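You operate a simulated robot arm through the tools that you are given. There is no shell and no other tool.

The job below is to be done with a simulated two-armed robot. You get a single attempt, and the scene is never put back.

## Task
Lay the came taped Round on the rail, open its pinched leaves, then roll it flat.
Fine: leave it on the rail, carriage parked, the others as they lie.

Only the result counts: the job must be done as asked and must still hold three seconds after the hand-in. Knocking over, shifting, dropping, spilling or breaking anything else fails it.

## Robot
Two 7-joint arms with fingered hands on one trunk that stands fixed in place. Base frame: the origin is at the foot of the trunk, x ahead of it, y to its left, z up; the work surface is at about z = 0.86. Units: m, rad, N and s.
The left shoulder is at [0.06, 0.126, 1.18], the right one opposite. With the tool pointing down near the work surface each hand reaches from about 0.38 to 0.72 m from the base axis, measured 20 degrees to its own side. Payload 2.5 kg a hand.
The TCP of each hand is the grasp point between the finger pads, 0.03 m short of the fingertips. In the tool frame z runs along the fingers and y along their closing line. The gripper opens to 0.104 m; its body begins 0.035 m behind the TCP. The gripper is a hand of 5 fingers: y runs from the thumb to the fingers, the wrist lies at [-0.015, -0.104, -0.178] in the tool frame, and closing takes about 1.5 s.
Orientation is that of the tool frame in the base frame, as [roll, pitch, yaw] about the fixed x, y, z axes, in that order (R = Rz(yaw) Ry(pitch) Rx(roll)). With the fingers straight down and the wrist toward the robot, the tool's x, y and z point along [0, 1, 0], [1, 0, 0] and [0, 0, -1] of the base frame.

## Interface
- The arms move only by the tool servo_tool. It takes "left_targets", "right_targets" or both (then of equal length, played together; a hand with none holds still); each is a list of rows, each a list of 7 numbers: the shift along the tool's x, y, z in units of 150 mm (1.0 is 150 mm), then the turn, a rotation vector about the tool's x, y, z in units of 120 degrees (1.0 is 120 degrees), then the finger opening in m, from 0 to 0.104. In form: [[x, y, z, ax, ay, az, fingers], ...]. A call has 1 to 20 rows; each row is the pose to reach, as a shift and turn from the pose commanded when the call began, along the tool's axes at that moment. A call with a number of a shift or a turn outside -1 to 1 is refused whole. A row lasts 0.2 s, in which the tool goes at most 0.05 m and 0.15 rad; a call with a longer step from one row to the next is refused whole, and so is a gripper value outside its range. Where a pose cannot be reached the arm comes as near as it can. A force on the tool above 40 N (or 10 N above the force at the start of the call, whichever is more), or a blocked arm, ends the call early, and 0.2 s more pass. Each finger travels about 0.153 m/s and halts on what it meets, pressing with about 24 N; the grip force reading is that of the motor and also rises with nothing between the fingers. The clock runs only during rows and for 0.2 s after the last one: add rows that repeat a pose to give the fingers time. It gives the time, the measured TCP pose, the force on the tool (base axes), the opening and the grip force at its end, in the units of the frame above (readings bear some noise), with the torque about the TCP (base axes, N m) and any sound that the robot's microphone picked up.
- Cameras (640 x 400 px; columns grow to the right, rows downward): "scene" is now at [0.1255, 0.0491, 1.414]; the picture's right is [0.36, -0.93, 0.00], its down [-0.37, -0.14, -0.92] and it looks along [0.85, 0.33, -0.40] (base axes); focal length 221 px, centre (320, 200). "left" rides on the left gripper at [-0.08, -0.078, -0.141] in its tool frame; the picture's right is [-0.78, -0.30, 0.56], its down [0.53, -0.78, 0.33] and it looks along [0.33, 0.56, 0.76] (tool axes); focal length 247 px, centre (320, 200). "right" rides on the right gripper at [0.08, -0.078, -0.141] in its tool frame; the picture's right is [-0.78, 0.30, -0.56], its down [-0.53, -0.78, 0.33] and it looks along [-0.33, 0.56, 0.76] (tool axes); focal length 247 px, centre (320, 200). There is no depth. A picture from a camera that has moved, and an enlarged one, comes with that camera's place and axes in the base frame and with its lens. The place of the scene camera against the robot may be out by one fixed shift of up to 0.025 m in any direction.
- get_image(camera): a new picture of that camera. The clock stands still meanwhile.
- raise_lower(by): slides the trunk up (or, below 0, down) by that many m; the arms and the scene camera ride with it, the base frame stays. It gives what a move gives, with no picture.
- set_grasp(shape, hand): the hand has 5 fingers and takes this shape, open, in about a second: jaw (thumb against the fingers, like two jaws); tri (thumb and two fingers); tip (a fingertip pinch); poke (one finger out to press); point (the index stretched); flat (the hand flat); cup (the hand cupped); fist (a fist). The gripper value then closes the fingers along that shape, each until it touches; the sizes above hold for jaw. It gives what a move gives, with no picture.
- turn_head(pan, tilt): turns the head with the scene camera to pan (to the left, within 1.501 rad either way) and tilt (down, from -0.506 to 1.204), counted from straight ahead of the robot. It gives what a move gives.
- zoom(camera, box): a new picture of the part [left, top, right, bottom] of that camera's present view, enlarged. The clock stands still meanwhile.
- finish_job(): hands the job in; it is judged then, once.

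Places have to be worked out from the pictures, the camera data and where the tool is seen. Open the grippers and draw the arms clear of the work before you hand the job in, unless the task says otherwise.

The tools are called after "Request:" as name(argument=value, ...) on one line, values as JSON. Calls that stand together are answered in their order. servo_tool: Moves the arms, as the interface text tells. Its arguments: {"type":"object","properties":{"left_targets":{"type":"array"},"right_targets":{"type":"array"}},"required":[]} The other tools are called the same way: raise_lower (by) moves the trunk up or down; set_grasp (shape, hand) gives the hand a shape; turn_head (pan, tilt) turns the head that bears the scene camera; get_image (camera) takes a picture; zoom (camera, box) takes an enlarged picture of a part of a camera's view; finish_job () hands the job in.

At the start:

```text
clock: 0.0
left_tcp_pos: [0.3985, 0.306, 1.318]
left_tcp_rot: [-3.14, 0.001, 1.57]
left_force: [-0.7, 0.3, -0.1]
left_torque: [0.02, -0.02, 0.0]
left_gripper_width: 0.1038
left_grasp_force: 0.0
left_shape: jaw
right_tcp_pos: [0.5298, -0.042, 1.2839]
right_tcp_rot: [-3.141, 0.0, 1.569]
right_force: [0.1, -0.9, -0.5]
right_torque: [-0.01, 0.01, 0.0]
right_gripper_width: 0.1038
right_grasp_force: 0.0
right_shape: jaw
trunk travel left (down, up): [-0.575, 0.365]
head pan, tilt (commanded): [0.37, 0.41]
```

scene: 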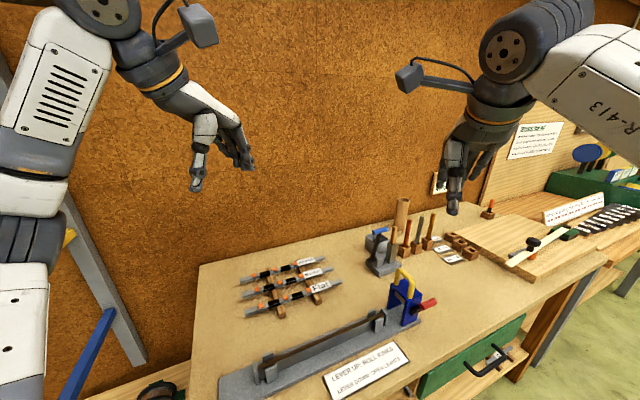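
right: 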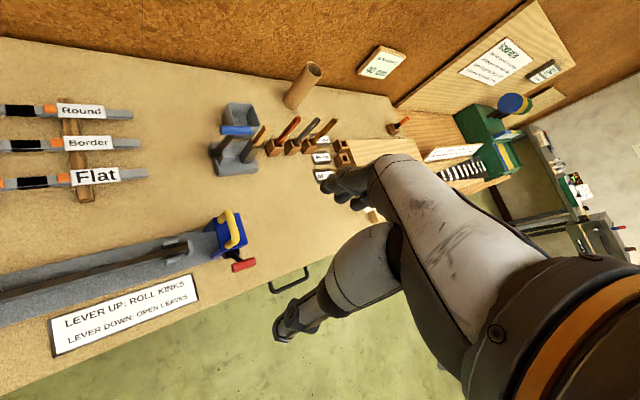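
left: 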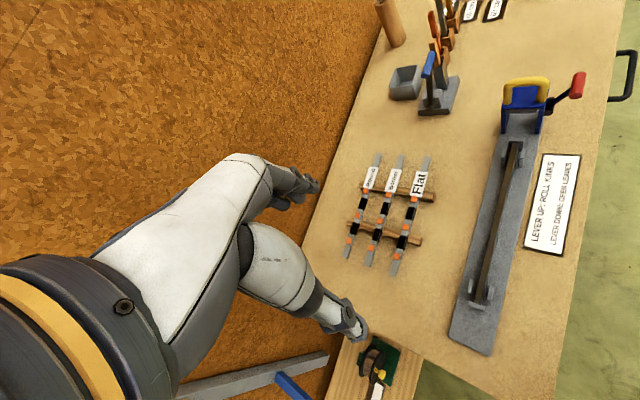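

I start by looking closer at the bench: three taped cames on two wood strips, a rail with a blue carriage (yellow handle, red lever) and an instruction card. I take enlarged pictures of these areas.

Request:
zoom(camera="scene", box=[200, 230, 440, 400])

Request:
zoom(camera="left", box=[320, 60, 600, 360])

Request:
zoom(camera="right", box=[0, 80, 320, 360])

```text
2.35 times, centred on (320, 315) of scene
camera zoom: at [0.1255, 0.0491, 1.414], right [0.36, -0.93, 0.0], down [-0.37, -0.14, -0.92], along [0.85, 0.33, -0.4], focal length 520 px, centre (320, -71)
```

zoom: 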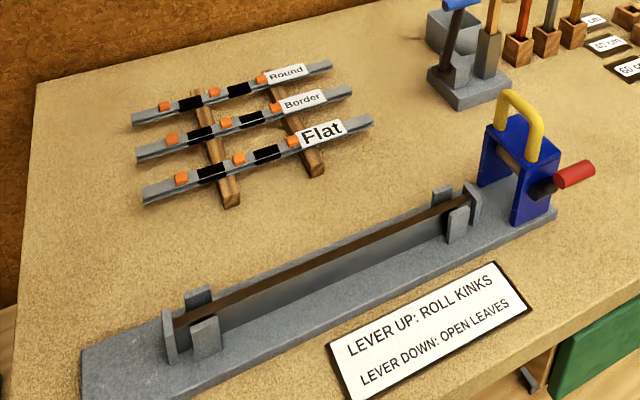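

```text
1.33 times, centred on (460, 210) of left
camera zoom: at [0.3211, 0.2265, 1.4589], right [-0.3, -0.78, -0.56], down [-0.78, 0.53, -0.33], along [0.56, 0.33, -0.76], focal length 329 px, centre (133, 187)
```

zoom: 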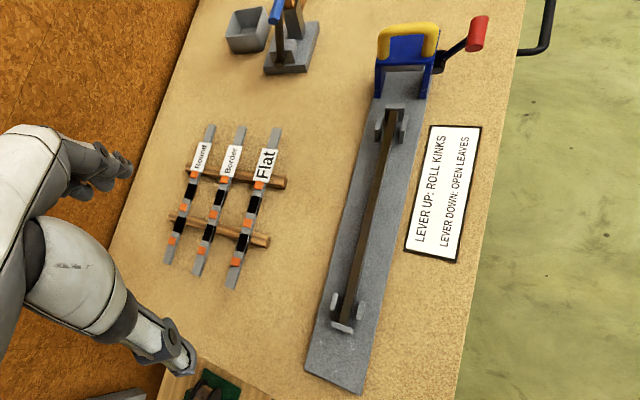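

```text
1.43 times, centred on (160, 220) of right
camera zoom: at [0.4528, 0.0365, 1.4253], right [0.3, -0.78, 0.56], down [-0.78, -0.53, -0.33], along [0.56, -0.33, -0.76], focal length 353 px, centre (549, 171)
```

zoom: 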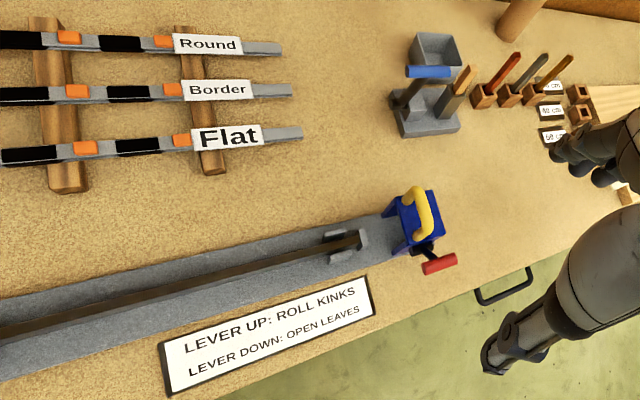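

The rail runs diagonally (about 45° to base x) and the cames lie parallel behind it. I zoom in harder on the carriage, the cames and the instruction card to understand the mechanism.

Request:
zoom(camera="scene", box=[365, 255, 445, 335])

Request:
zoom(camera="scene", box=[235, 245, 345, 325])

Request:
zoom(camera="right", box=[150, 190, 290, 290])

Request:
zoom(camera="scene", box=[360, 180, 500, 280])

```text
5.00 times, centred on (405, 295) of scene
camera zoom: at [0.1255, 0.0491, 1.414], right [0.36, -0.93, 0.0], down [-0.37, -0.14, -0.92], along [0.85, 0.33, -0.4], focal length 1105 px, centre (-105, -275)
```

zoom: 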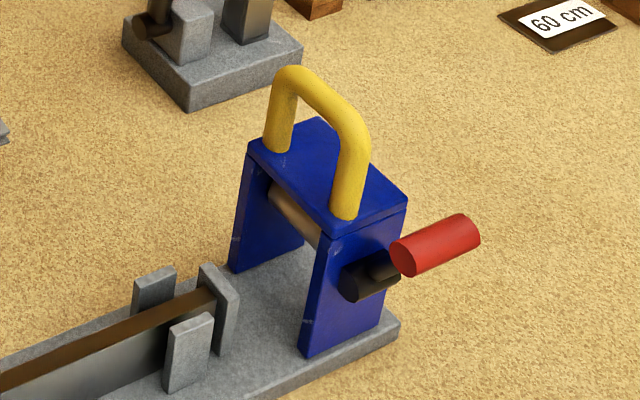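

```text
5.00 times, centred on (290, 285) of scene
camera zoom: at [0.1255, 0.0491, 1.414], right [0.36, -0.93, 0.0], down [-0.37, -0.14, -0.92], along [0.85, 0.33, -0.4], focal length 1105 px, centre (470, -225)
```

zoom: 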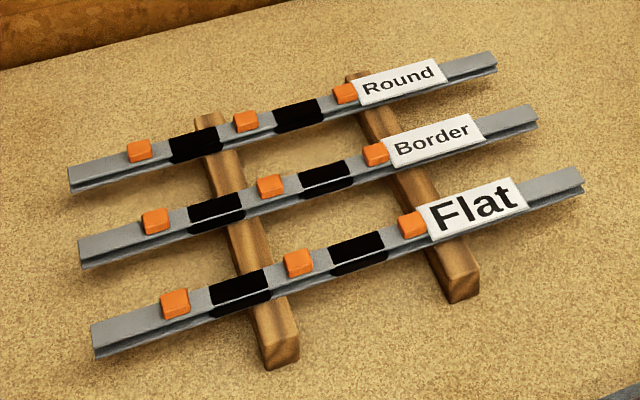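

```text
4.00 times, centred on (220, 240) of right
camera zoom: at [0.4528, 0.0365, 1.4253], right [0.3, -0.78, 0.56], down [-0.78, -0.53, -0.33], along [0.56, -0.33, -0.76], focal length 988 px, centre (720, 40)
```

zoom: 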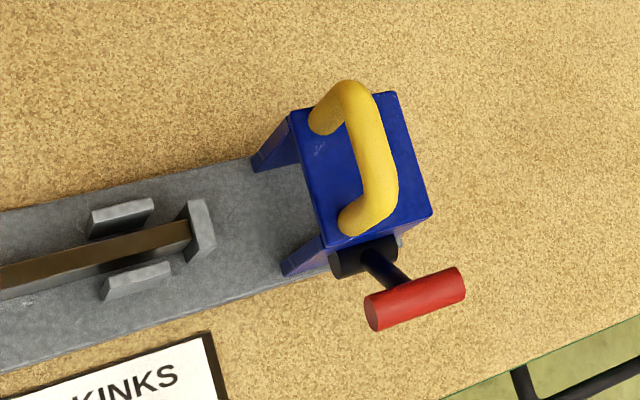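

```text
4.00 times, centred on (430, 230) of scene
camera zoom: at [0.1255, 0.0491, 1.414], right [0.36, -0.93, 0.0], down [-0.37, -0.14, -0.92], along [0.85, 0.33, -0.4], focal length 884 px, centre (-120, 80)
```

zoom: 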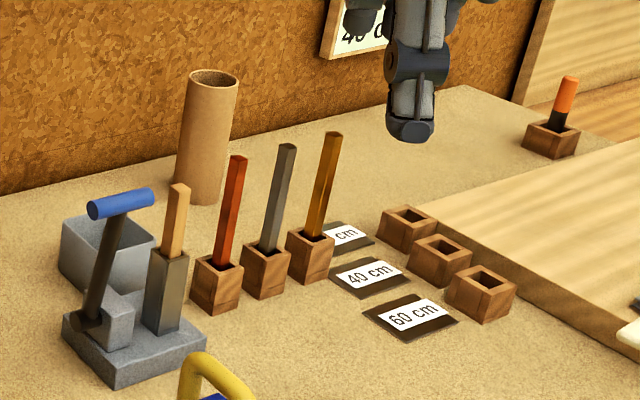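

The zoom renders real extra detail, so I look even closer at the lever/hub, the rail ends and the Round came from several cameras.

Request:
zoom(camera="right", box=[200, 205, 270, 275])

Request:
zoom(camera="left", box=[480, 60, 600, 160])

Request:
zoom(camera="left", box=[330, 140, 450, 280])

Request:
zoom(camera="scene", box=[240, 330, 340, 395])

```text
5.71 times, centred on (235, 240) of right
camera zoom: at [0.4528, 0.0365, 1.4253], right [0.3, -0.78, 0.56], down [-0.78, -0.53, -0.33], along [0.56, -0.33, -0.76], focal length 1411 px, centre (806, -29)
```

zoom: 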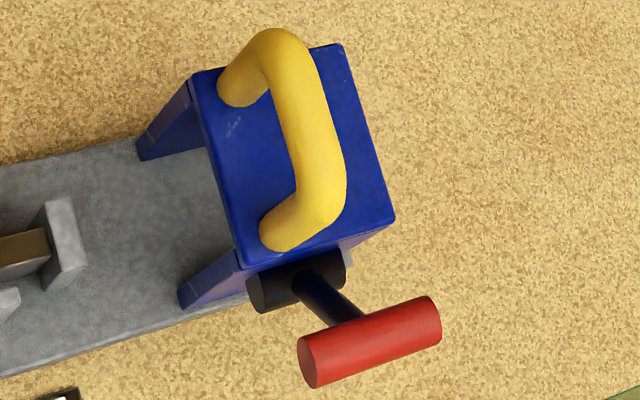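

```text
4.00 times, centred on (540, 110) of left
camera zoom: at [0.3211, 0.2265, 1.4589], right [-0.3, -0.78, -0.56], down [-0.78, 0.53, -0.33], along [0.56, 0.33, -0.76], focal length 988 px, centre (-560, 560)
```

zoom: 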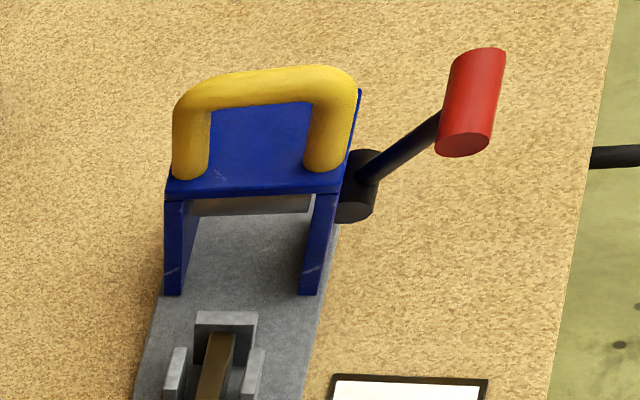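

```text
2.86 times, centred on (390, 210) of left
camera zoom: at [0.3211, 0.2265, 1.4589], right [-0.3, -0.78, -0.56], down [-0.78, 0.53, -0.33], along [0.56, 0.33, -0.76], focal length 706 px, centre (120, 171)
```

zoom: 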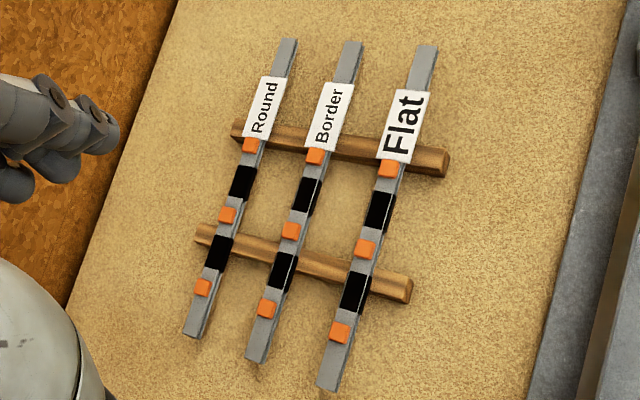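

```text
6.15 times, centred on (290, 362) of scene
camera zoom: at [0.1255, 0.0491, 1.414], right [0.36, -0.93, 0.0], down [-0.37, -0.14, -0.92], along [0.85, 0.33, -0.4], focal length 1360 px, centre (505, -800)
```

zoom: 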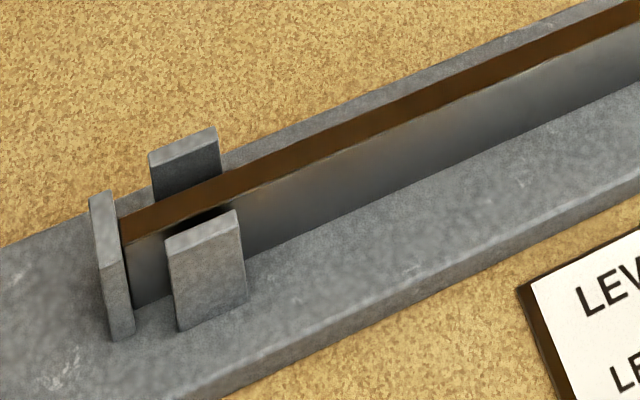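

Triangulating from the two hand cameras: lever hub ≈ (0.589,-0.047,0.921), red handle ≈ (0.569,-0.067,0.975), so the lever is currently UP (roll); yellow handle top ≈ (0.604,-0.010,1.015); right rail stop ≈ (0.568,0.026,0.916). Round came spans about (0.55,0.455) to (0.756,0.262). I move the right hand away to the right and turn/approach the left hand to align with the cames.

Request:
servo_tool(left_targets=[[0, 0.167, 0.133, 0, 0, -0.0625, 0.104], [0, 0.333, 0.267, 0, 0, -0.125, 0.104], [0, 0.5, 0.4, 0, 0, -0.1875, 0.104], [0, 0.667, 0.533, 0, 0, -0.25, 0.104], [0, 0.833, 0.667, 0, 0, -0.3125, 0.104], [0, 1.0, 0.8, 0, 0, -0.375, 0.104]], right_targets=[[-0.167, -0.083, 0, 0, 0, 0, 0.104], [-0.333, -0.167, 0, 0, 0, 0, 0.104], [-0.5, -0.25, 0, 0, 0, 0, 0.104], [-0.667, -0.333, 0, 0, 0, 0, 0.104], [-0.833, -0.417, 0, 0, 0, 0, 0.104], [-1.0, -0.5, 0, 0, 0, 0, 0.104]])

```text
clock: 1.4
left_tcp_pos: [0.5484, 0.3058, 1.1982]
left_tcp_rot: [3.141, -0.001, 2.359]
left_force: [-0.5, 0.0, -0.4]
left_torque: [0.04, -0.03, -0.04]
left_gripper_width: 0.104
left_grasp_force: 0.1
left_shape: jaw
right_tcp_pos: [0.4537, -0.1931, 1.2813]
right_tcp_rot: [-3.14, 0.002, 1.57]
right_force: [0.0, -0.3, 0.9]
right_torque: [0.01, 0.02, 0.0]
right_gripper_width: 0.1039
right_grasp_force: 0.0
right_shape: jaw
trunk travel left (down, up): [-0.575, 0.365]
head pan, tilt (commanded): [0.37, 0.41]
```

The moves tracked exactly. Now I take pictures from the left and scene cameras to localise the Round came.

Request:
get_image(camera="left")

Request:
get_image(camera="scene")

Request:
get_image(camera="right")

```text
taken
camera left: at [0.5508, 0.1945, 1.3384], right [0.34, -0.76, -0.56], down [-0.93, -0.17, -0.33], along [0.16, 0.63, -0.76], focal length 247 px, centre (320, 200)
```

left: 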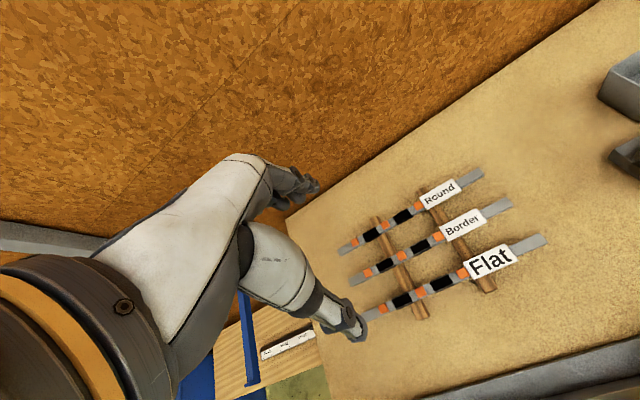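

```text
taken
camera scene: at [0.1258, 0.0485, 1.414], right [0.36, -0.93, 0.0], down [-0.37, -0.14, -0.92], along [0.85, 0.33, -0.4], focal length 221 px, centre (320, 200)
```

scene: 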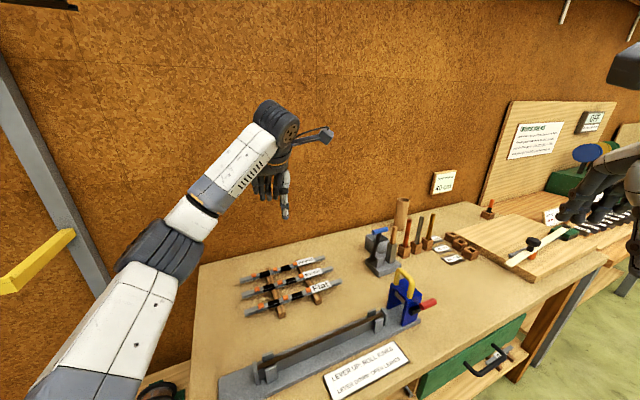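

```text
taken
camera right: at [0.377, -0.1151, 1.4227], right [0.3, -0.78, 0.56], down [-0.78, -0.53, -0.33], along [0.56, -0.33, -0.76], focal length 247 px, centre (320, 200)
```

right: 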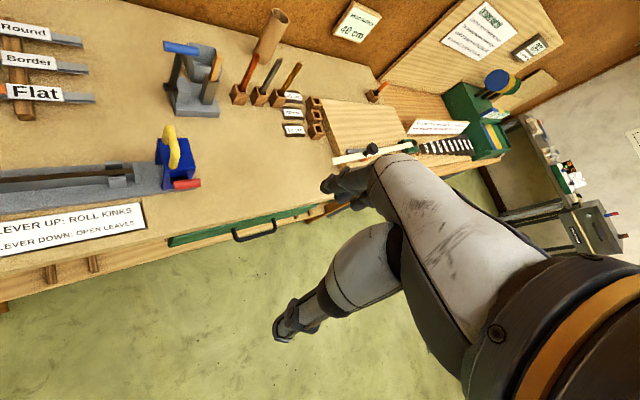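

Now I zoom onto the cames from the left hand camera for precise positions of the Round came's ends and markings.

Request:
zoom(camera="left", box=[325, 150, 565, 330])

Request:
zoom(camera="scene", box=[225, 240, 355, 330])

Request:
zoom(camera="left", box=[335, 160, 495, 260])

```text
2.22 times, centred on (445, 240) of left
camera zoom: at [0.5508, 0.1945, 1.3384], right [0.34, -0.76, -0.56], down [-0.93, -0.17, -0.33], along [0.16, 0.63, -0.76], focal length 549 px, centre (42, 111)
```

zoom: 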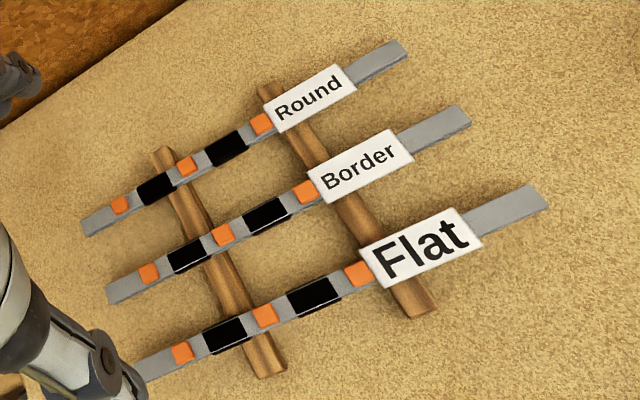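

```text
4.44 times, centred on (290, 285) of scene
camera zoom: at [0.1258, 0.0485, 1.414], right [0.36, -0.93, 0.0], down [-0.37, -0.14, -0.92], along [0.85, 0.33, -0.4], focal length 982 px, centre (453, -178)
```

zoom: 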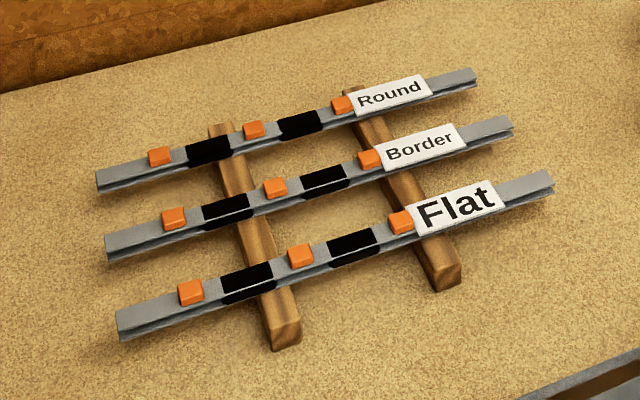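

```text
4.00 times, centred on (415, 210) of left
camera zoom: at [0.5508, 0.1945, 1.3384], right [0.34, -0.76, -0.56], down [-0.93, -0.17, -0.33], along [0.16, 0.63, -0.76], focal length 988 px, centre (-60, 160)
```

zoom: 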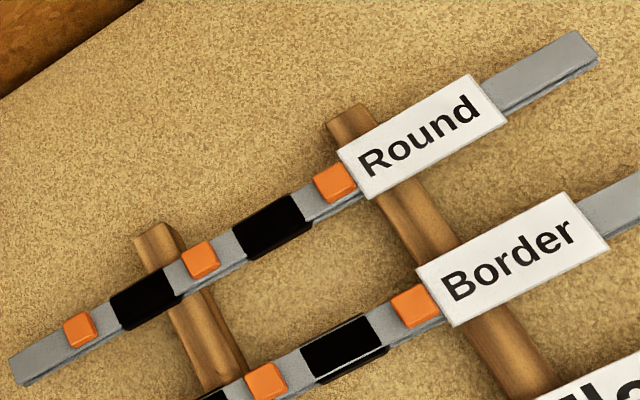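

Round came: ends ≈ (0.547,0.466) and (0.759,0.258), top z ≈ 0.884, direction −44.4°, with supports at 0.088 and 0.194 m from its left end. I look at the left hand's finger geometry to choose a grasp shape.

Request:
zoom(camera="scene", box=[230, 90, 350, 230])

Request:
set_grasp(shape="tip", hand="left")

```text
2.86 times, centred on (290, 160) of scene
camera zoom: at [0.1258, 0.0485, 1.414], right [0.36, -0.93, 0.0], down [-0.37, -0.14, -0.92], along [0.85, 0.33, -0.4], focal length 631 px, centre (406, 314)
```

zoom: 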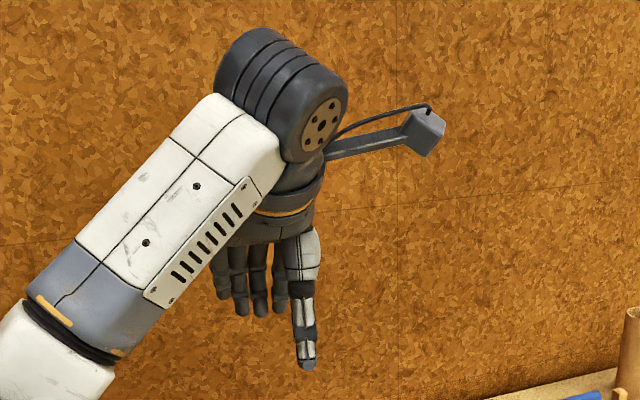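

```text
clock: 2.3
left_tcp_pos: [0.548, 0.306, 1.1988]
left_tcp_rot: [3.141, -0.001, 2.355]
left_force: [-0.3, -0.2, 0.0]
left_torque: [0.02, -0.01, 0.01]
left_gripper_width: 0.1037
left_grasp_force: 0.1
left_shape: tip
right_tcp_pos: [0.4533, -0.1943, 1.2809]
right_tcp_rot: [-3.14, 0.0, 1.572]
right_force: [-1.2, 0.1, 0.7]
right_torque: [-0.02, 0.01, -0.02]
right_gripper_width: 0.1038
right_grasp_force: 0.1
right_shape: jaw
trunk travel left (down, up): [-0.575, 0.365]
head pan, tilt (commanded): [0.37, 0.41]
```

The hand took the tip shape; I look at it from both cameras.

Request:
zoom(camera="scene", box=[230, 90, 350, 230])

Request:
get_image(camera="left")

Request:
set_grasp(shape="tri", hand="left")

Request:
zoom(camera="scene", box=[230, 90, 350, 230])

Request:
get_image(camera="left")

```text
2.86 times, centred on (290, 160) of scene
camera zoom: at [0.1255, 0.0492, 1.414], right [0.36, -0.93, 0.0], down [-0.37, -0.14, -0.92], along [0.85, 0.33, -0.4], focal length 631 px, centre (406, 314)
```

zoom: 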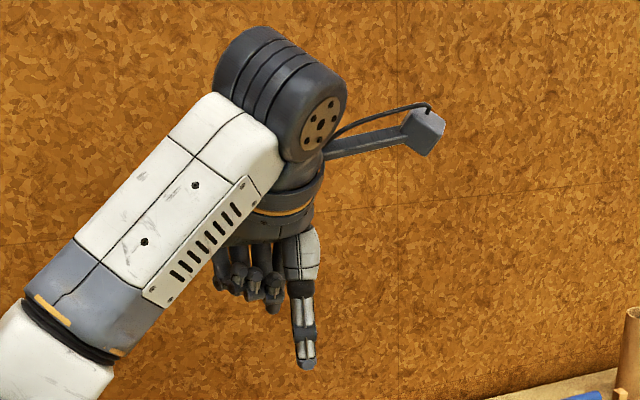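

```text
taken
camera left: at [0.5498, 0.1951, 1.3391], right [0.34, -0.76, -0.56], down [-0.93, -0.17, -0.33], along [0.16, 0.63, -0.76], focal length 247 px, centre (320, 200)
```

left: 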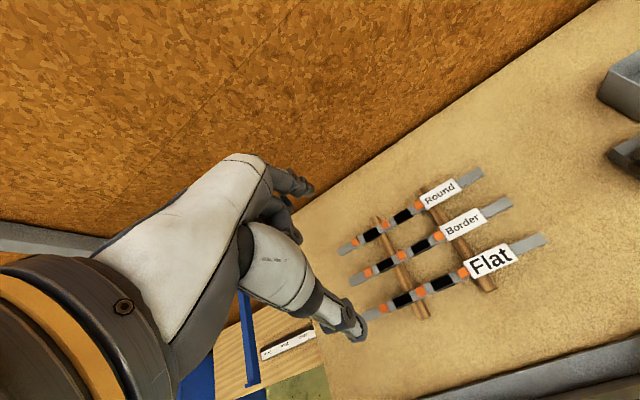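

```text
clock: 3.2
left_tcp_pos: [0.5483, 0.3063, 1.1984]
left_tcp_rot: [-3.141, 0.0, 2.357]
left_force: [-0.1, 0.2, 0.1]
left_torque: [-0.02, -0.02, -0.02]
left_gripper_width: 0.1037
left_grasp_force: 0.0
left_shape: tri
right_tcp_pos: [0.4537, -0.1922, 1.2814]
right_tcp_rot: [3.141, 0.0, 1.571]
right_force: [-1.0, 0.4, -0.2]
right_torque: [-0.01, 0.01, 0.01]
right_gripper_width: 0.1038
right_grasp_force: 0.1
right_shape: jaw
trunk travel left (down, up): [-0.575, 0.365]
head pan, tilt (commanded): [0.37, 0.41]
```

```text
2.86 times, centred on (290, 160) of scene
camera zoom: at [0.1255, 0.0491, 1.414], right [0.36, -0.93, 0.0], down [-0.37, -0.14, -0.92], along [0.85, 0.33, -0.4], focal length 631 px, centre (406, 314)
```

zoom: 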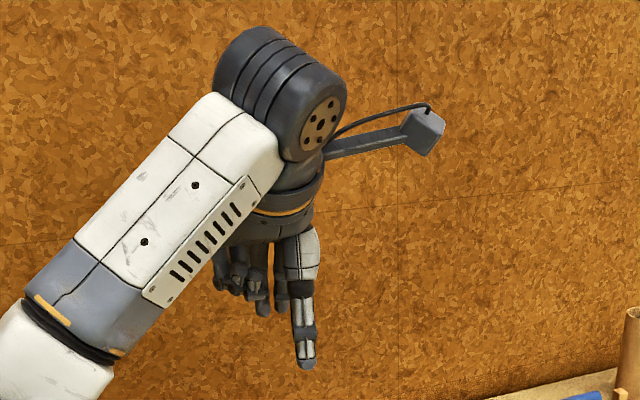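

```text
taken
camera left: at [0.5498, 0.1951, 1.339], right [0.34, -0.76, -0.56], down [-0.93, -0.17, -0.33], along [0.16, 0.63, -0.76], focal length 247 px, centre (320, 200)
```

left: 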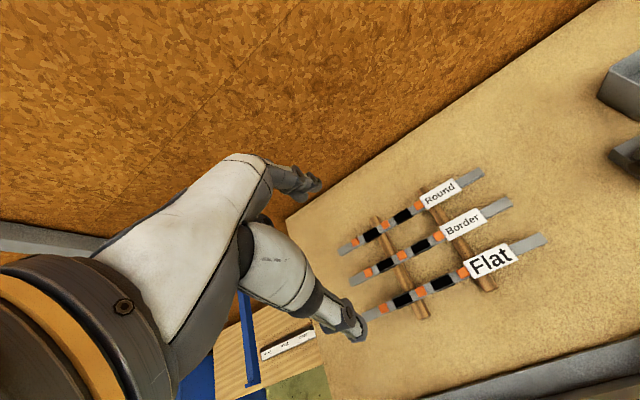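

I go back to jaw (symmetric about the thumb) and check how the fingertips look when closed to a small opening, here at height in free air.

Request:
set_grasp(shape="jaw", hand="left")

Request:
servo_tool(left_targets=[[0, 0, 0, 0, 0, 0, 0.05], [0, 0, 0, 0, 0, 0, 0.05], [0, 0, 0, 0, 0, 0, 0.05]])

Request:
zoom(camera="scene", box=[250, 160, 320, 230])

Request:
zoom(camera="right", box=[0, 0, 320, 200])

Request:
get_image(camera="left")

```text
clock: 4.1
left_tcp_pos: [0.5483, 0.3064, 1.1996]
left_tcp_rot: [-3.141, 0.001, 2.357]
left_force: [-0.3, 0.1, 0.0]
left_torque: [-0.01, 0.01, -0.02]
left_gripper_width: 0.104
left_grasp_force: 0.1
left_shape: jaw
right_tcp_pos: [0.4532, -0.1928, 1.2822]
right_tcp_rot: [3.14, -0.001, 1.572]
right_force: [-0.6, 0.8, 0.5]
right_torque: [0.01, 0.01, -0.01]
right_gripper_width: 0.1036
right_grasp_force: 0.0
right_shape: jaw
trunk travel left (down, up): [-0.575, 0.365]
head pan, tilt (commanded): [0.37, 0.41]
```

```text
clock: 4.9
left_tcp_pos: [0.5494, 0.306, 1.1982]
left_tcp_rot: [3.14, 0.0, 2.356]
left_force: [0.8, 0.4, -0.9]
left_torque: [-0.01, 0.0, -0.02]
left_gripper_width: 0.0506
left_grasp_force: 0.1
left_shape: jaw
right_tcp_pos: [0.4533, -0.1941, 1.2813]
right_tcp_rot: [-3.141, -0.001, 1.57]
right_force: [0.9, 0.1, 0.0]
right_torque: [0.02, -0.02, 0.02]
right_gripper_width: 0.1038
right_grasp_force: 0.1
right_shape: jaw
trunk travel left (down, up): [-0.575, 0.365]
head pan, tilt (commanded): [0.37, 0.41]
```

```text
5.71 times, centred on (285, 195) of scene
camera zoom: at [0.1255, 0.0491, 1.414], right [0.36, -0.93, 0.0], down [-0.37, -0.14, -0.92], along [0.85, 0.33, -0.4], focal length 1262 px, centre (520, 229)
```

zoom: 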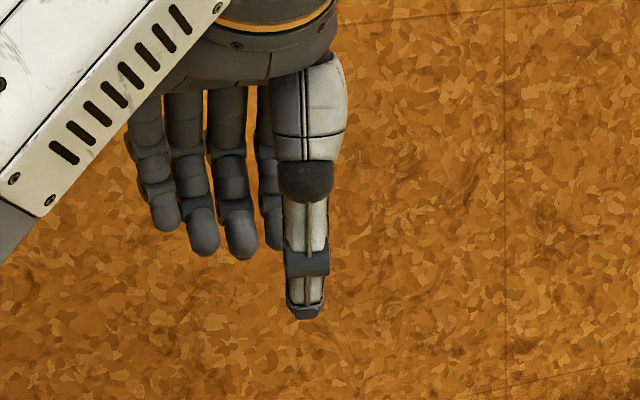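

```text
2.00 times, centred on (160, 100) of right
camera zoom: at [0.3768, -0.1142, 1.4229], right [0.3, -0.78, 0.56], down [-0.78, -0.53, -0.33], along [0.56, -0.33, -0.76], focal length 494 px, centre (640, 400)
```

zoom: 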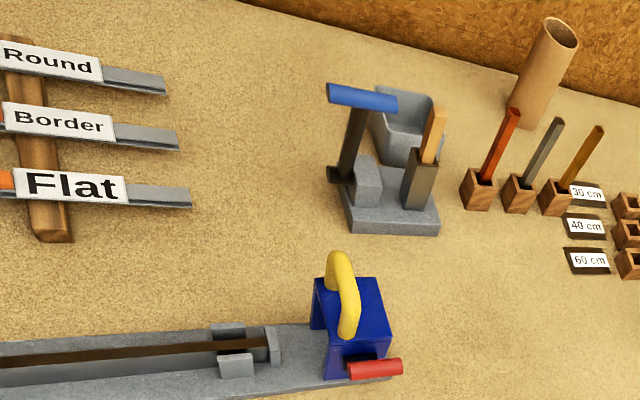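

```text
taken
camera left: at [0.5501, 0.195, 1.3388], right [0.34, -0.76, -0.56], down [-0.93, -0.17, -0.33], along [0.16, 0.63, -0.76], focal length 247 px, centre (320, 200)
```

left: 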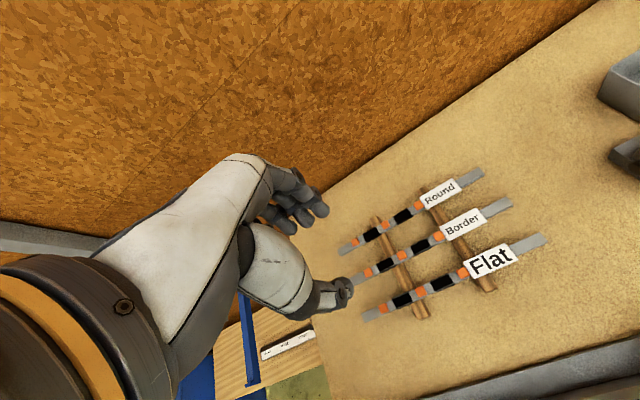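

With the scene camera's fixed shift estimated (~0.018 right, 0.017 down), the jaw's thumb lines up with the middle finger at the TCP and tips sit 3–4 cm below it. I now hover the left hand above the Round came's middle (0.650, 0.365) at z ≈ 1.05 with a 0.05 opening.

Request:
servo_tool(left_targets=[[-0.033, 0.126, 0.167, 0, 0, 0, 0.05], [-0.066, 0.252, 0.333, 0, 0, 0, 0.05], [-0.1, 0.378, 0.5, 0, 0, 0, 0.05], [-0.133, 0.505, 0.667, 0, 0, 0, 0.05], [-0.166, 0.631, 0.833, 0, 0, 0, 0.05], [-0.199, 0.757, 1.0, 0, 0, 0, 0.05], [-0.199, 0.757, 1.0, 0, 0, 0, 0.05]])

Request:
get_image(camera="left")

Request:
zoom(camera="scene", box=[220, 200, 360, 320])

```text
clock: 6.5
left_tcp_pos: [0.6503, 0.363, 1.0501]
left_tcp_rot: [-3.142, -0.001, 2.357]
left_force: [0.4, 0.0, 0.0]
left_torque: [0.0, 0.02, -0.05]
left_gripper_width: 0.0505
left_grasp_force: 0.2
left_shape: jaw
right_tcp_pos: [0.4532, -0.1934, 1.2806]
right_tcp_rot: [-3.141, 0.0, 1.571]
right_force: [-0.3, -0.5, -0.3]
right_torque: [0.01, 0.0, 0.01]
right_gripper_width: 0.1038
right_grasp_force: 0.1
right_shape: jaw
trunk travel left (down, up): [-0.575, 0.365]
head pan, tilt (commanded): [0.37, 0.41]
```

```text
taken
camera left: at [0.6515, 0.2529, 1.1897], right [0.34, -0.76, -0.56], down [-0.93, -0.17, -0.33], along [0.16, 0.63, -0.76], focal length 247 px, centre (320, 200)
```

left: 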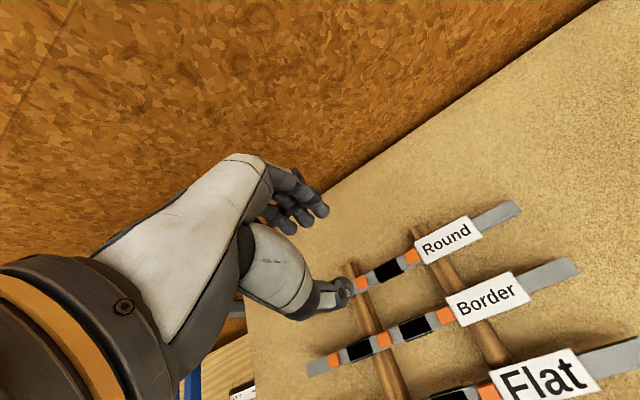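

```text
3.33 times, centred on (290, 260) of scene
camera zoom: at [0.1254, 0.0491, 1.414], right [0.36, -0.93, 0.0], down [-0.37, -0.14, -0.92], along [0.85, 0.33, -0.4], focal length 736 px, centre (420, 0)
```

zoom: 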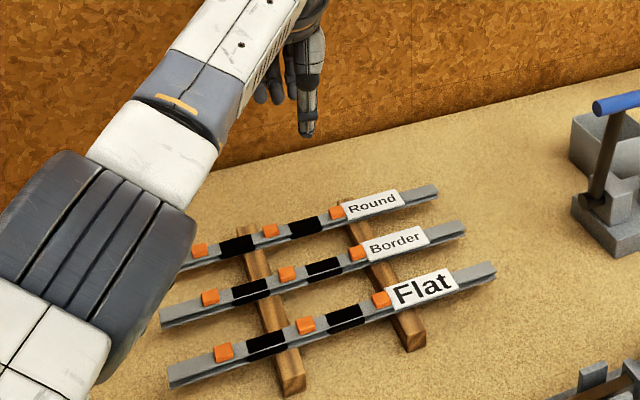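

The hand is over the came at the intended spot. I zoom in with the left camera to refine the came's position relative to the fingers before descending.

Request:
zoom(camera="left", box=[240, 160, 540, 347])

Request:
turn_head(pan=0.5, tilt=0.6)

Request:
get_image(camera="scene")

```text
2.13 times, centred on (390, 254) of left
camera zoom: at [0.6515, 0.2529, 1.1897], right [0.34, -0.76, -0.56], down [-0.93, -0.17, -0.33], along [0.16, 0.63, -0.76], focal length 527 px, centre (171, 86)
```

zoom: 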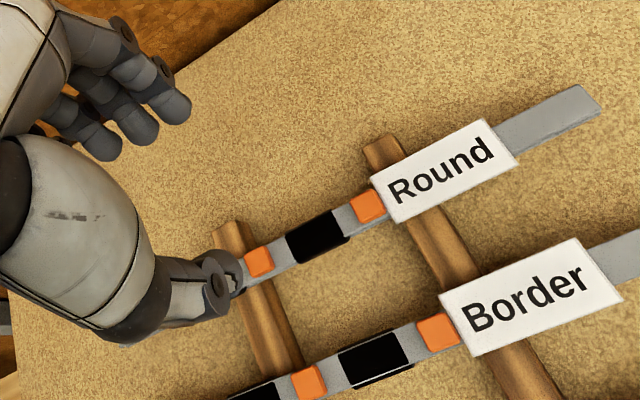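

```text
clock: 7.2
left_tcp_pos: [0.6496, 0.3641, 1.0496]
left_tcp_rot: [-3.141, 0.001, 2.356]
left_force: [-0.6, 0.0, -0.7]
left_torque: [0.02, 0.03, 0.0]
left_gripper_width: 0.0503
left_grasp_force: 0.0
left_shape: jaw
right_tcp_pos: [0.4537, -0.1929, 1.2812]
right_tcp_rot: [-3.141, 0.001, 1.571]
right_force: [0.7, -0.2, 0.6]
right_torque: [-0.01, 0.02, -0.04]
right_gripper_width: 0.104
right_grasp_force: 0.1
right_shape: jaw
trunk travel left (down, up): [-0.575, 0.365]
head pan, tilt (commanded): [0.499, 0.6]
```

```text
taken
camera scene: at [0.1169, 0.0579, 1.3967], right [0.48, -0.88, 0.0], down [-0.5, -0.27, -0.83], along [0.72, 0.39, -0.56], focal length 221 px, centre (320, 200)
```

scene: 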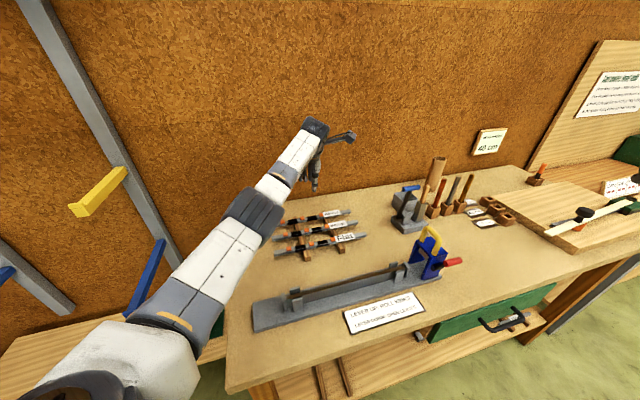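

Came line is confirmed within 1–2 mm. I descend to TCP z ≈ 0.915 slowly and check the fingertips relative to the came.

Request:
servo_tool(left_targets=[[0, 0.005, 0.18, 0, 0, 0, 0.05], [0, 0.005, 0.36, 0, 0, 0, 0.05], [0, 0.005, 0.54, 0, 0, 0, 0.05], [0, 0.005, 0.72, 0, 0, 0, 0.05], [0, 0.005, 0.82, 0, 0, 0, 0.05], [0, 0.005, 0.9, 0, 0, 0, 0.05]])

Request:
get_image(camera="left")

Request:
zoom(camera="scene", box=[260, 170, 380, 270])

Request:
get_image(camera="right")

```text
clock: 8.6
left_tcp_pos: [0.6498, 0.3663, 0.9123]
left_tcp_rot: [-3.141, 0.001, 2.357]
left_force: [-0.5, -0.7, 0.2]
left_torque: [-0.01, -0.02, -0.01]
left_gripper_width: 0.0505
left_grasp_force: 0.1
left_shape: jaw
right_tcp_pos: [0.4537, -0.192, 1.2811]
right_tcp_rot: [3.141, -0.001, 1.571]
right_force: [-0.4, -0.5, 0.3]
right_torque: [-0.03, 0.02, 0.01]
right_gripper_width: 0.1037
right_grasp_force: 0.2
right_shape: jaw
trunk travel left (down, up): [-0.575, 0.365]
head pan, tilt (commanded): [0.499, 0.6]
```

```text
taken
camera left: at [0.6516, 0.255, 1.0529], right [0.34, -0.76, -0.56], down [-0.93, -0.17, -0.33], along [0.16, 0.63, -0.76], focal length 247 px, centre (320, 200)
```

left: 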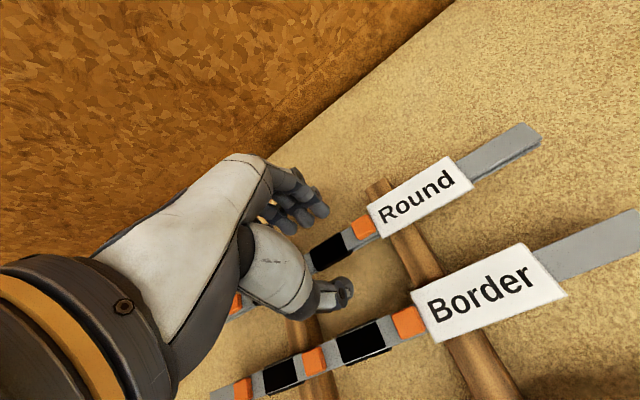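

```text
4.00 times, centred on (320, 220) of scene
camera zoom: at [0.117, 0.0579, 1.3967], right [0.48, -0.88, 0.0], down [-0.5, -0.27, -0.83], along [0.72, 0.39, -0.56], focal length 884 px, centre (320, 120)
```

zoom: 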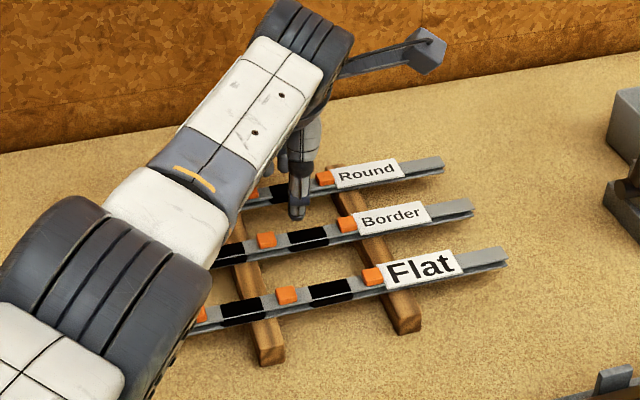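

```text
taken
camera right: at [0.3769, -0.1141, 1.4229], right [0.3, -0.78, 0.56], down [-0.78, -0.53, -0.33], along [0.56, -0.33, -0.76], focal length 247 px, centre (320, 200)
```

right: 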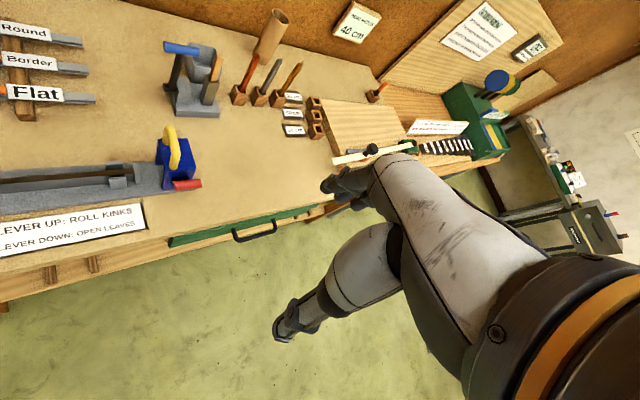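

Thumb is in the gap between Round and Border. I zoom in tightly to check tip height and clearances.

Request:
zoom(camera="scene", box=[300, 195, 350, 235])

Request:
zoom(camera="left", box=[230, 170, 390, 330])

```text
10.00 times, centred on (325, 215) of scene
camera zoom: at [0.117, 0.0579, 1.3967], right [0.48, -0.88, 0.0], down [-0.5, -0.27, -0.83], along [0.72, 0.39, -0.56], focal length 2209 px, centre (270, 50)
```

zoom: 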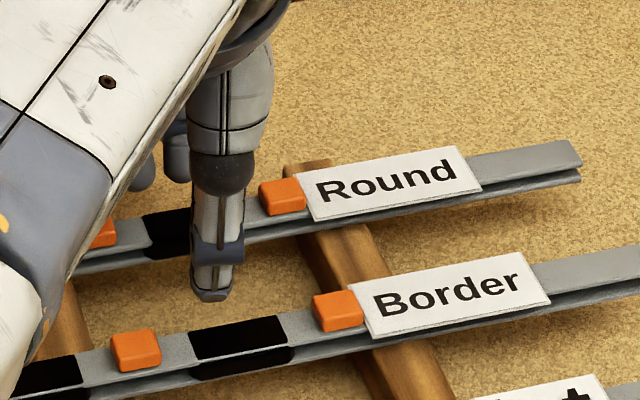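

```text
2.50 times, centred on (310, 250) of left
camera zoom: at [0.6516, 0.255, 1.0529], right [0.34, -0.76, -0.56], down [-0.93, -0.17, -0.33], along [0.16, 0.63, -0.76], focal length 617 px, centre (345, 75)
```

zoom: 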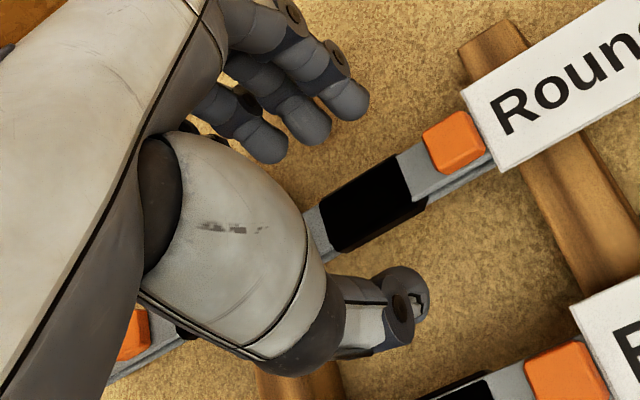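

Thumb tip estimated at z ≈ 0.87. I lower another ~8 mm in small steps and read the force for table contact.

Request:
servo_tool(left_targets=[[0, 0, 0.015, 0, 0, 0, 0.05], [0, 0, 0.03, 0, 0, 0, 0.05], [0, 0, 0.045, 0, 0, 0, 0.05], [0, 0, 0.06, 0, 0, 0, 0.05]])

Request:
zoom(camera="scene", box=[300, 195, 350, 235])

```text
clock: 9.6
left_tcp_pos: [0.6507, 0.3653, 0.9045]
left_tcp_rot: [3.141, 0.0, 2.356]
left_force: [0.5, 0.5, -0.2]
left_torque: [-0.05, 0.01, -0.01]
left_gripper_width: 0.0503
left_grasp_force: 0.0
left_shape: jaw
right_tcp_pos: [0.4528, -0.1928, 1.2821]
right_tcp_rot: [-3.141, -0.001, 1.57]
right_force: [0.1, 0.0, 0.1]
right_torque: [0.02, 0.02, -0.01]
right_gripper_width: 0.1038
right_grasp_force: 0.0
right_shape: jaw
trunk travel left (down, up): [-0.575, 0.365]
head pan, tilt (commanded): [0.499, 0.6]
```

```text
10.00 times, centred on (325, 215) of scene
camera zoom: at [0.1169, 0.0579, 1.3967], right [0.48, -0.88, 0.0], down [-0.5, -0.27, -0.83], along [0.72, 0.39, -0.56], focal length 2209 px, centre (270, 50)
```

zoom: 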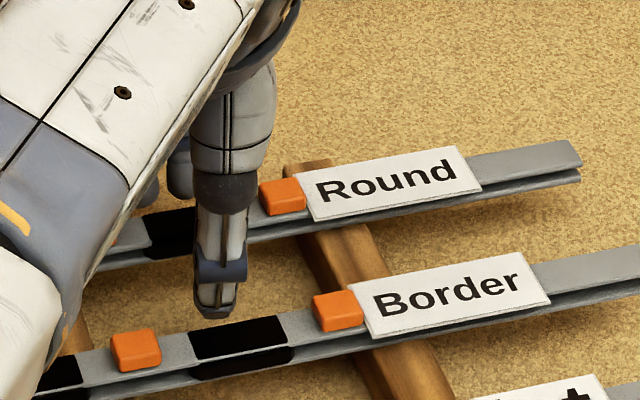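

No contact yet and the tips are beside the came. I close the fingers in steps and read the grip.

Request:
servo_tool(left_targets=[[0, 0, 0, 0, 0, 0, 0.035], [0, 0, 0, 0, 0, 0, 0.025], [0, 0, 0, 0, 0, 0, 0.018], [0, 0, 0, 0, 0, 0, 0.012], [0, 0, 0, 0, 0, 0, 0.008], [0, 0, 0, 0, 0, 0, 0.008]])

Request:
zoom(camera="scene", box=[300, 195, 350, 235])

Request:
zoom(camera="left", box=[230, 170, 390, 330])

```text
clock: 11.0
left_tcp_pos: [0.6522, 0.366, 0.9052]
left_tcp_rot: [3.141, 0.0, 2.355]
left_force: [0.1, 0.6, 0.1]
left_torque: [0.01, 0.05, -0.01]
left_gripper_width: 0.0106
left_grasp_force: 24.2
left_shape: jaw
right_tcp_pos: [0.4538, -0.1932, 1.2803]
right_tcp_rot: [-3.141, 0.0, 1.572]
right_force: [0.0, -0.7, -1.2]
right_torque: [0.0, -0.01, -0.01]
right_gripper_width: 0.104
right_grasp_force: 0.0
right_shape: jaw
trunk travel left (down, up): [-0.575, 0.365]
head pan, tilt (commanded): [0.499, 0.6]
```

```text
10.00 times, centred on (325, 215) of scene
camera zoom: at [0.1171, 0.058, 1.3966], right [0.48, -0.88, 0.0], down [-0.5, -0.27, -0.82], along [0.72, 0.39, -0.57], focal length 2209 px, centre (270, 50)
```

zoom: 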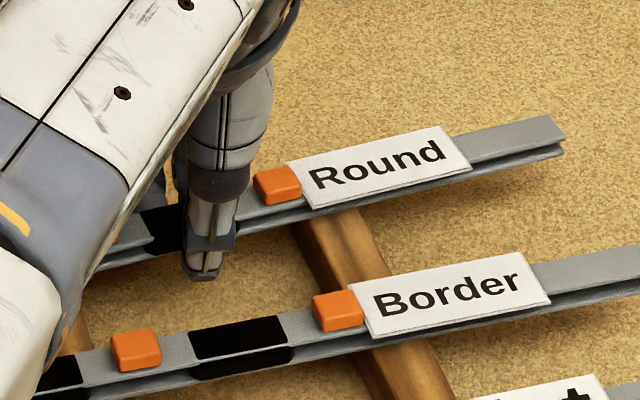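

```text
2.50 times, centred on (310, 250) of left
camera zoom: at [0.6523, 0.2544, 1.0445], right [0.34, -0.76, -0.56], down [-0.93, -0.17, -0.33], along [0.16, 0.63, -0.76], focal length 617 px, centre (345, 75)
```

zoom: 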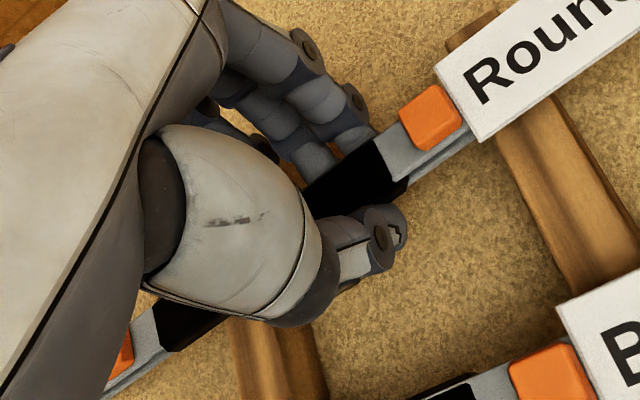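

Grip force is 24 N with the came between thumb and fingers. I lift gently 3 cm and check that only Round rises.

Request:
servo_tool(left_targets=[[0, 0, -0.04, 0, 0, 0, 0.008], [0, 0, -0.08, 0, 0, 0, 0.008], [0, 0, -0.13, 0, 0, 0, 0.008], [0, 0, -0.2, 0, 0, 0, 0.008], [0, 0, -0.2, 0, 0, 0, 0.008]])

Request:
zoom(camera="scene", box=[260, 170, 380, 270])

Request:
get_image(camera="left")

```text
clock: 12.2
left_tcp_pos: [0.6507, 0.3675, 0.9341]
left_tcp_rot: [-3.14, -0.001, 2.357]
left_force: [0.9, -0.1, -1.5]
left_torque: [-0.01, 0.01, 0.01]
left_gripper_width: 0.0103
left_grasp_force: 24.4
left_shape: jaw
right_tcp_pos: [0.4533, -0.1924, 1.2808]
right_tcp_rot: [3.14, 0.0, 1.572]
right_force: [0.0, 0.0, 0.1]
right_torque: [-0.02, 0.05, -0.01]
right_gripper_width: 0.1033
right_grasp_force: 0.0
right_shape: jaw
trunk travel left (down, up): [-0.575, 0.365]
head pan, tilt (commanded): [0.499, 0.6]
```

```text
4.00 times, centred on (320, 220) of scene
camera zoom: at [0.1172, 0.058, 1.3966], right [0.48, -0.88, 0.0], down [-0.5, -0.27, -0.82], along [0.72, 0.39, -0.57], focal length 884 px, centre (320, 120)
```

zoom: 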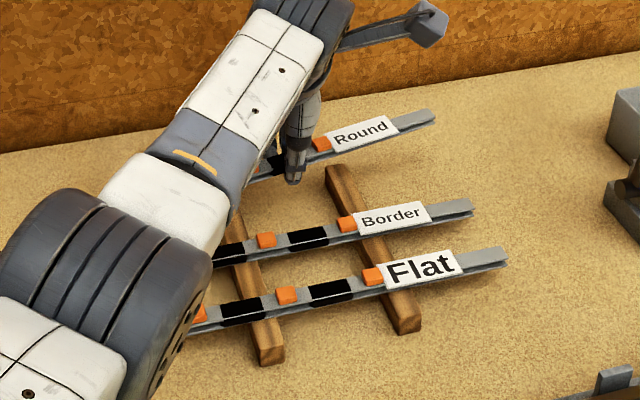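

```text
taken
camera left: at [0.6533, 0.2557, 1.0743], right [0.34, -0.76, -0.56], down [-0.93, -0.17, -0.33], along [0.16, 0.63, -0.76], focal length 247 px, centre (320, 200)
```

left: 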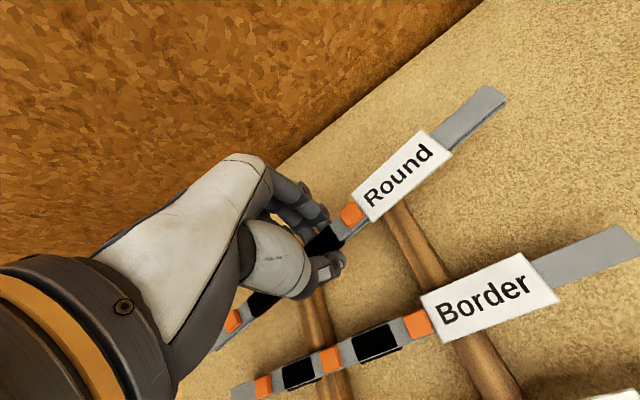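

Round came is up and the other two and the strips are undisturbed. I lift it further to clear everything, then measure its pose in the hand.

Request:
servo_tool(left_targets=[[0, 0, -0.15, 0, 0, 0, 0.008], [0, 0, -0.3, 0, 0, 0, 0.008], [0, 0, -0.45, 0, 0, 0, 0.008], [0, 0, -0.6, 0, 0, 0, 0.008], [0, 0, -0.6, 0, 0, 0, 0.008]])

Request:
zoom(camera="left", box=[200, 70, 520, 350])

Request:
zoom(camera="scene", box=[260, 110, 380, 230])

```text
clock: 13.4
left_tcp_pos: [0.6508, 0.3672, 1.0244]
left_tcp_rot: [3.14, 0.0, 2.356]
left_force: [-0.6, -0.4, -1.9]
left_torque: [-0.03, 0.05, -0.02]
left_gripper_width: 0.0106
left_grasp_force: 23.8
left_shape: jaw
right_tcp_pos: [0.4543, -0.1944, 1.2815]
right_tcp_rot: [3.14, 0.001, 1.57]
right_force: [0.5, -0.1, 0.6]
right_torque: [-0.02, 0.02, 0.01]
right_gripper_width: 0.1037
right_grasp_force: 0.1
right_shape: jaw
trunk travel left (down, up): [-0.575, 0.365]
head pan, tilt (commanded): [0.499, 0.6]
```

```text
1.43 times, centred on (360, 210) of left
camera zoom: at [0.6525, 0.2566, 1.1645], right [0.34, -0.76, -0.56], down [-0.93, -0.17, -0.33], along [0.16, 0.63, -0.76], focal length 353 px, centre (263, 186)
```

zoom: 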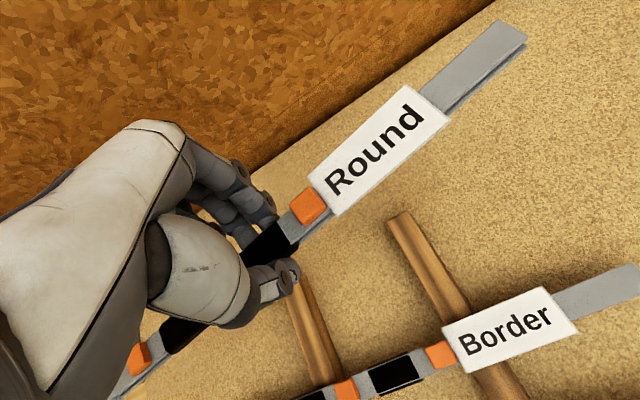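

```text
3.33 times, centred on (320, 170) of scene
camera zoom: at [0.1172, 0.0581, 1.3966], right [0.48, -0.88, 0.0], down [-0.5, -0.27, -0.82], along [0.72, 0.39, -0.57], focal length 736 px, centre (320, 300)
```

zoom: 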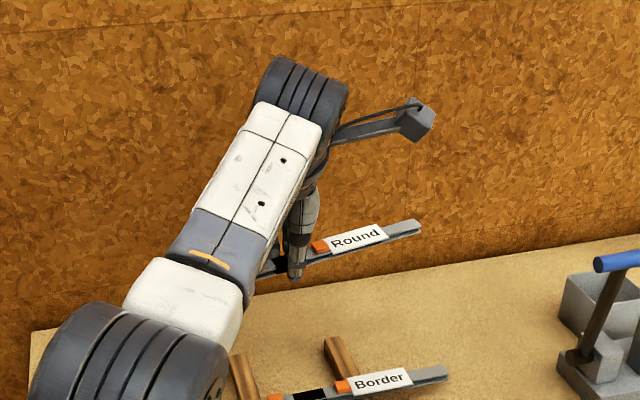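

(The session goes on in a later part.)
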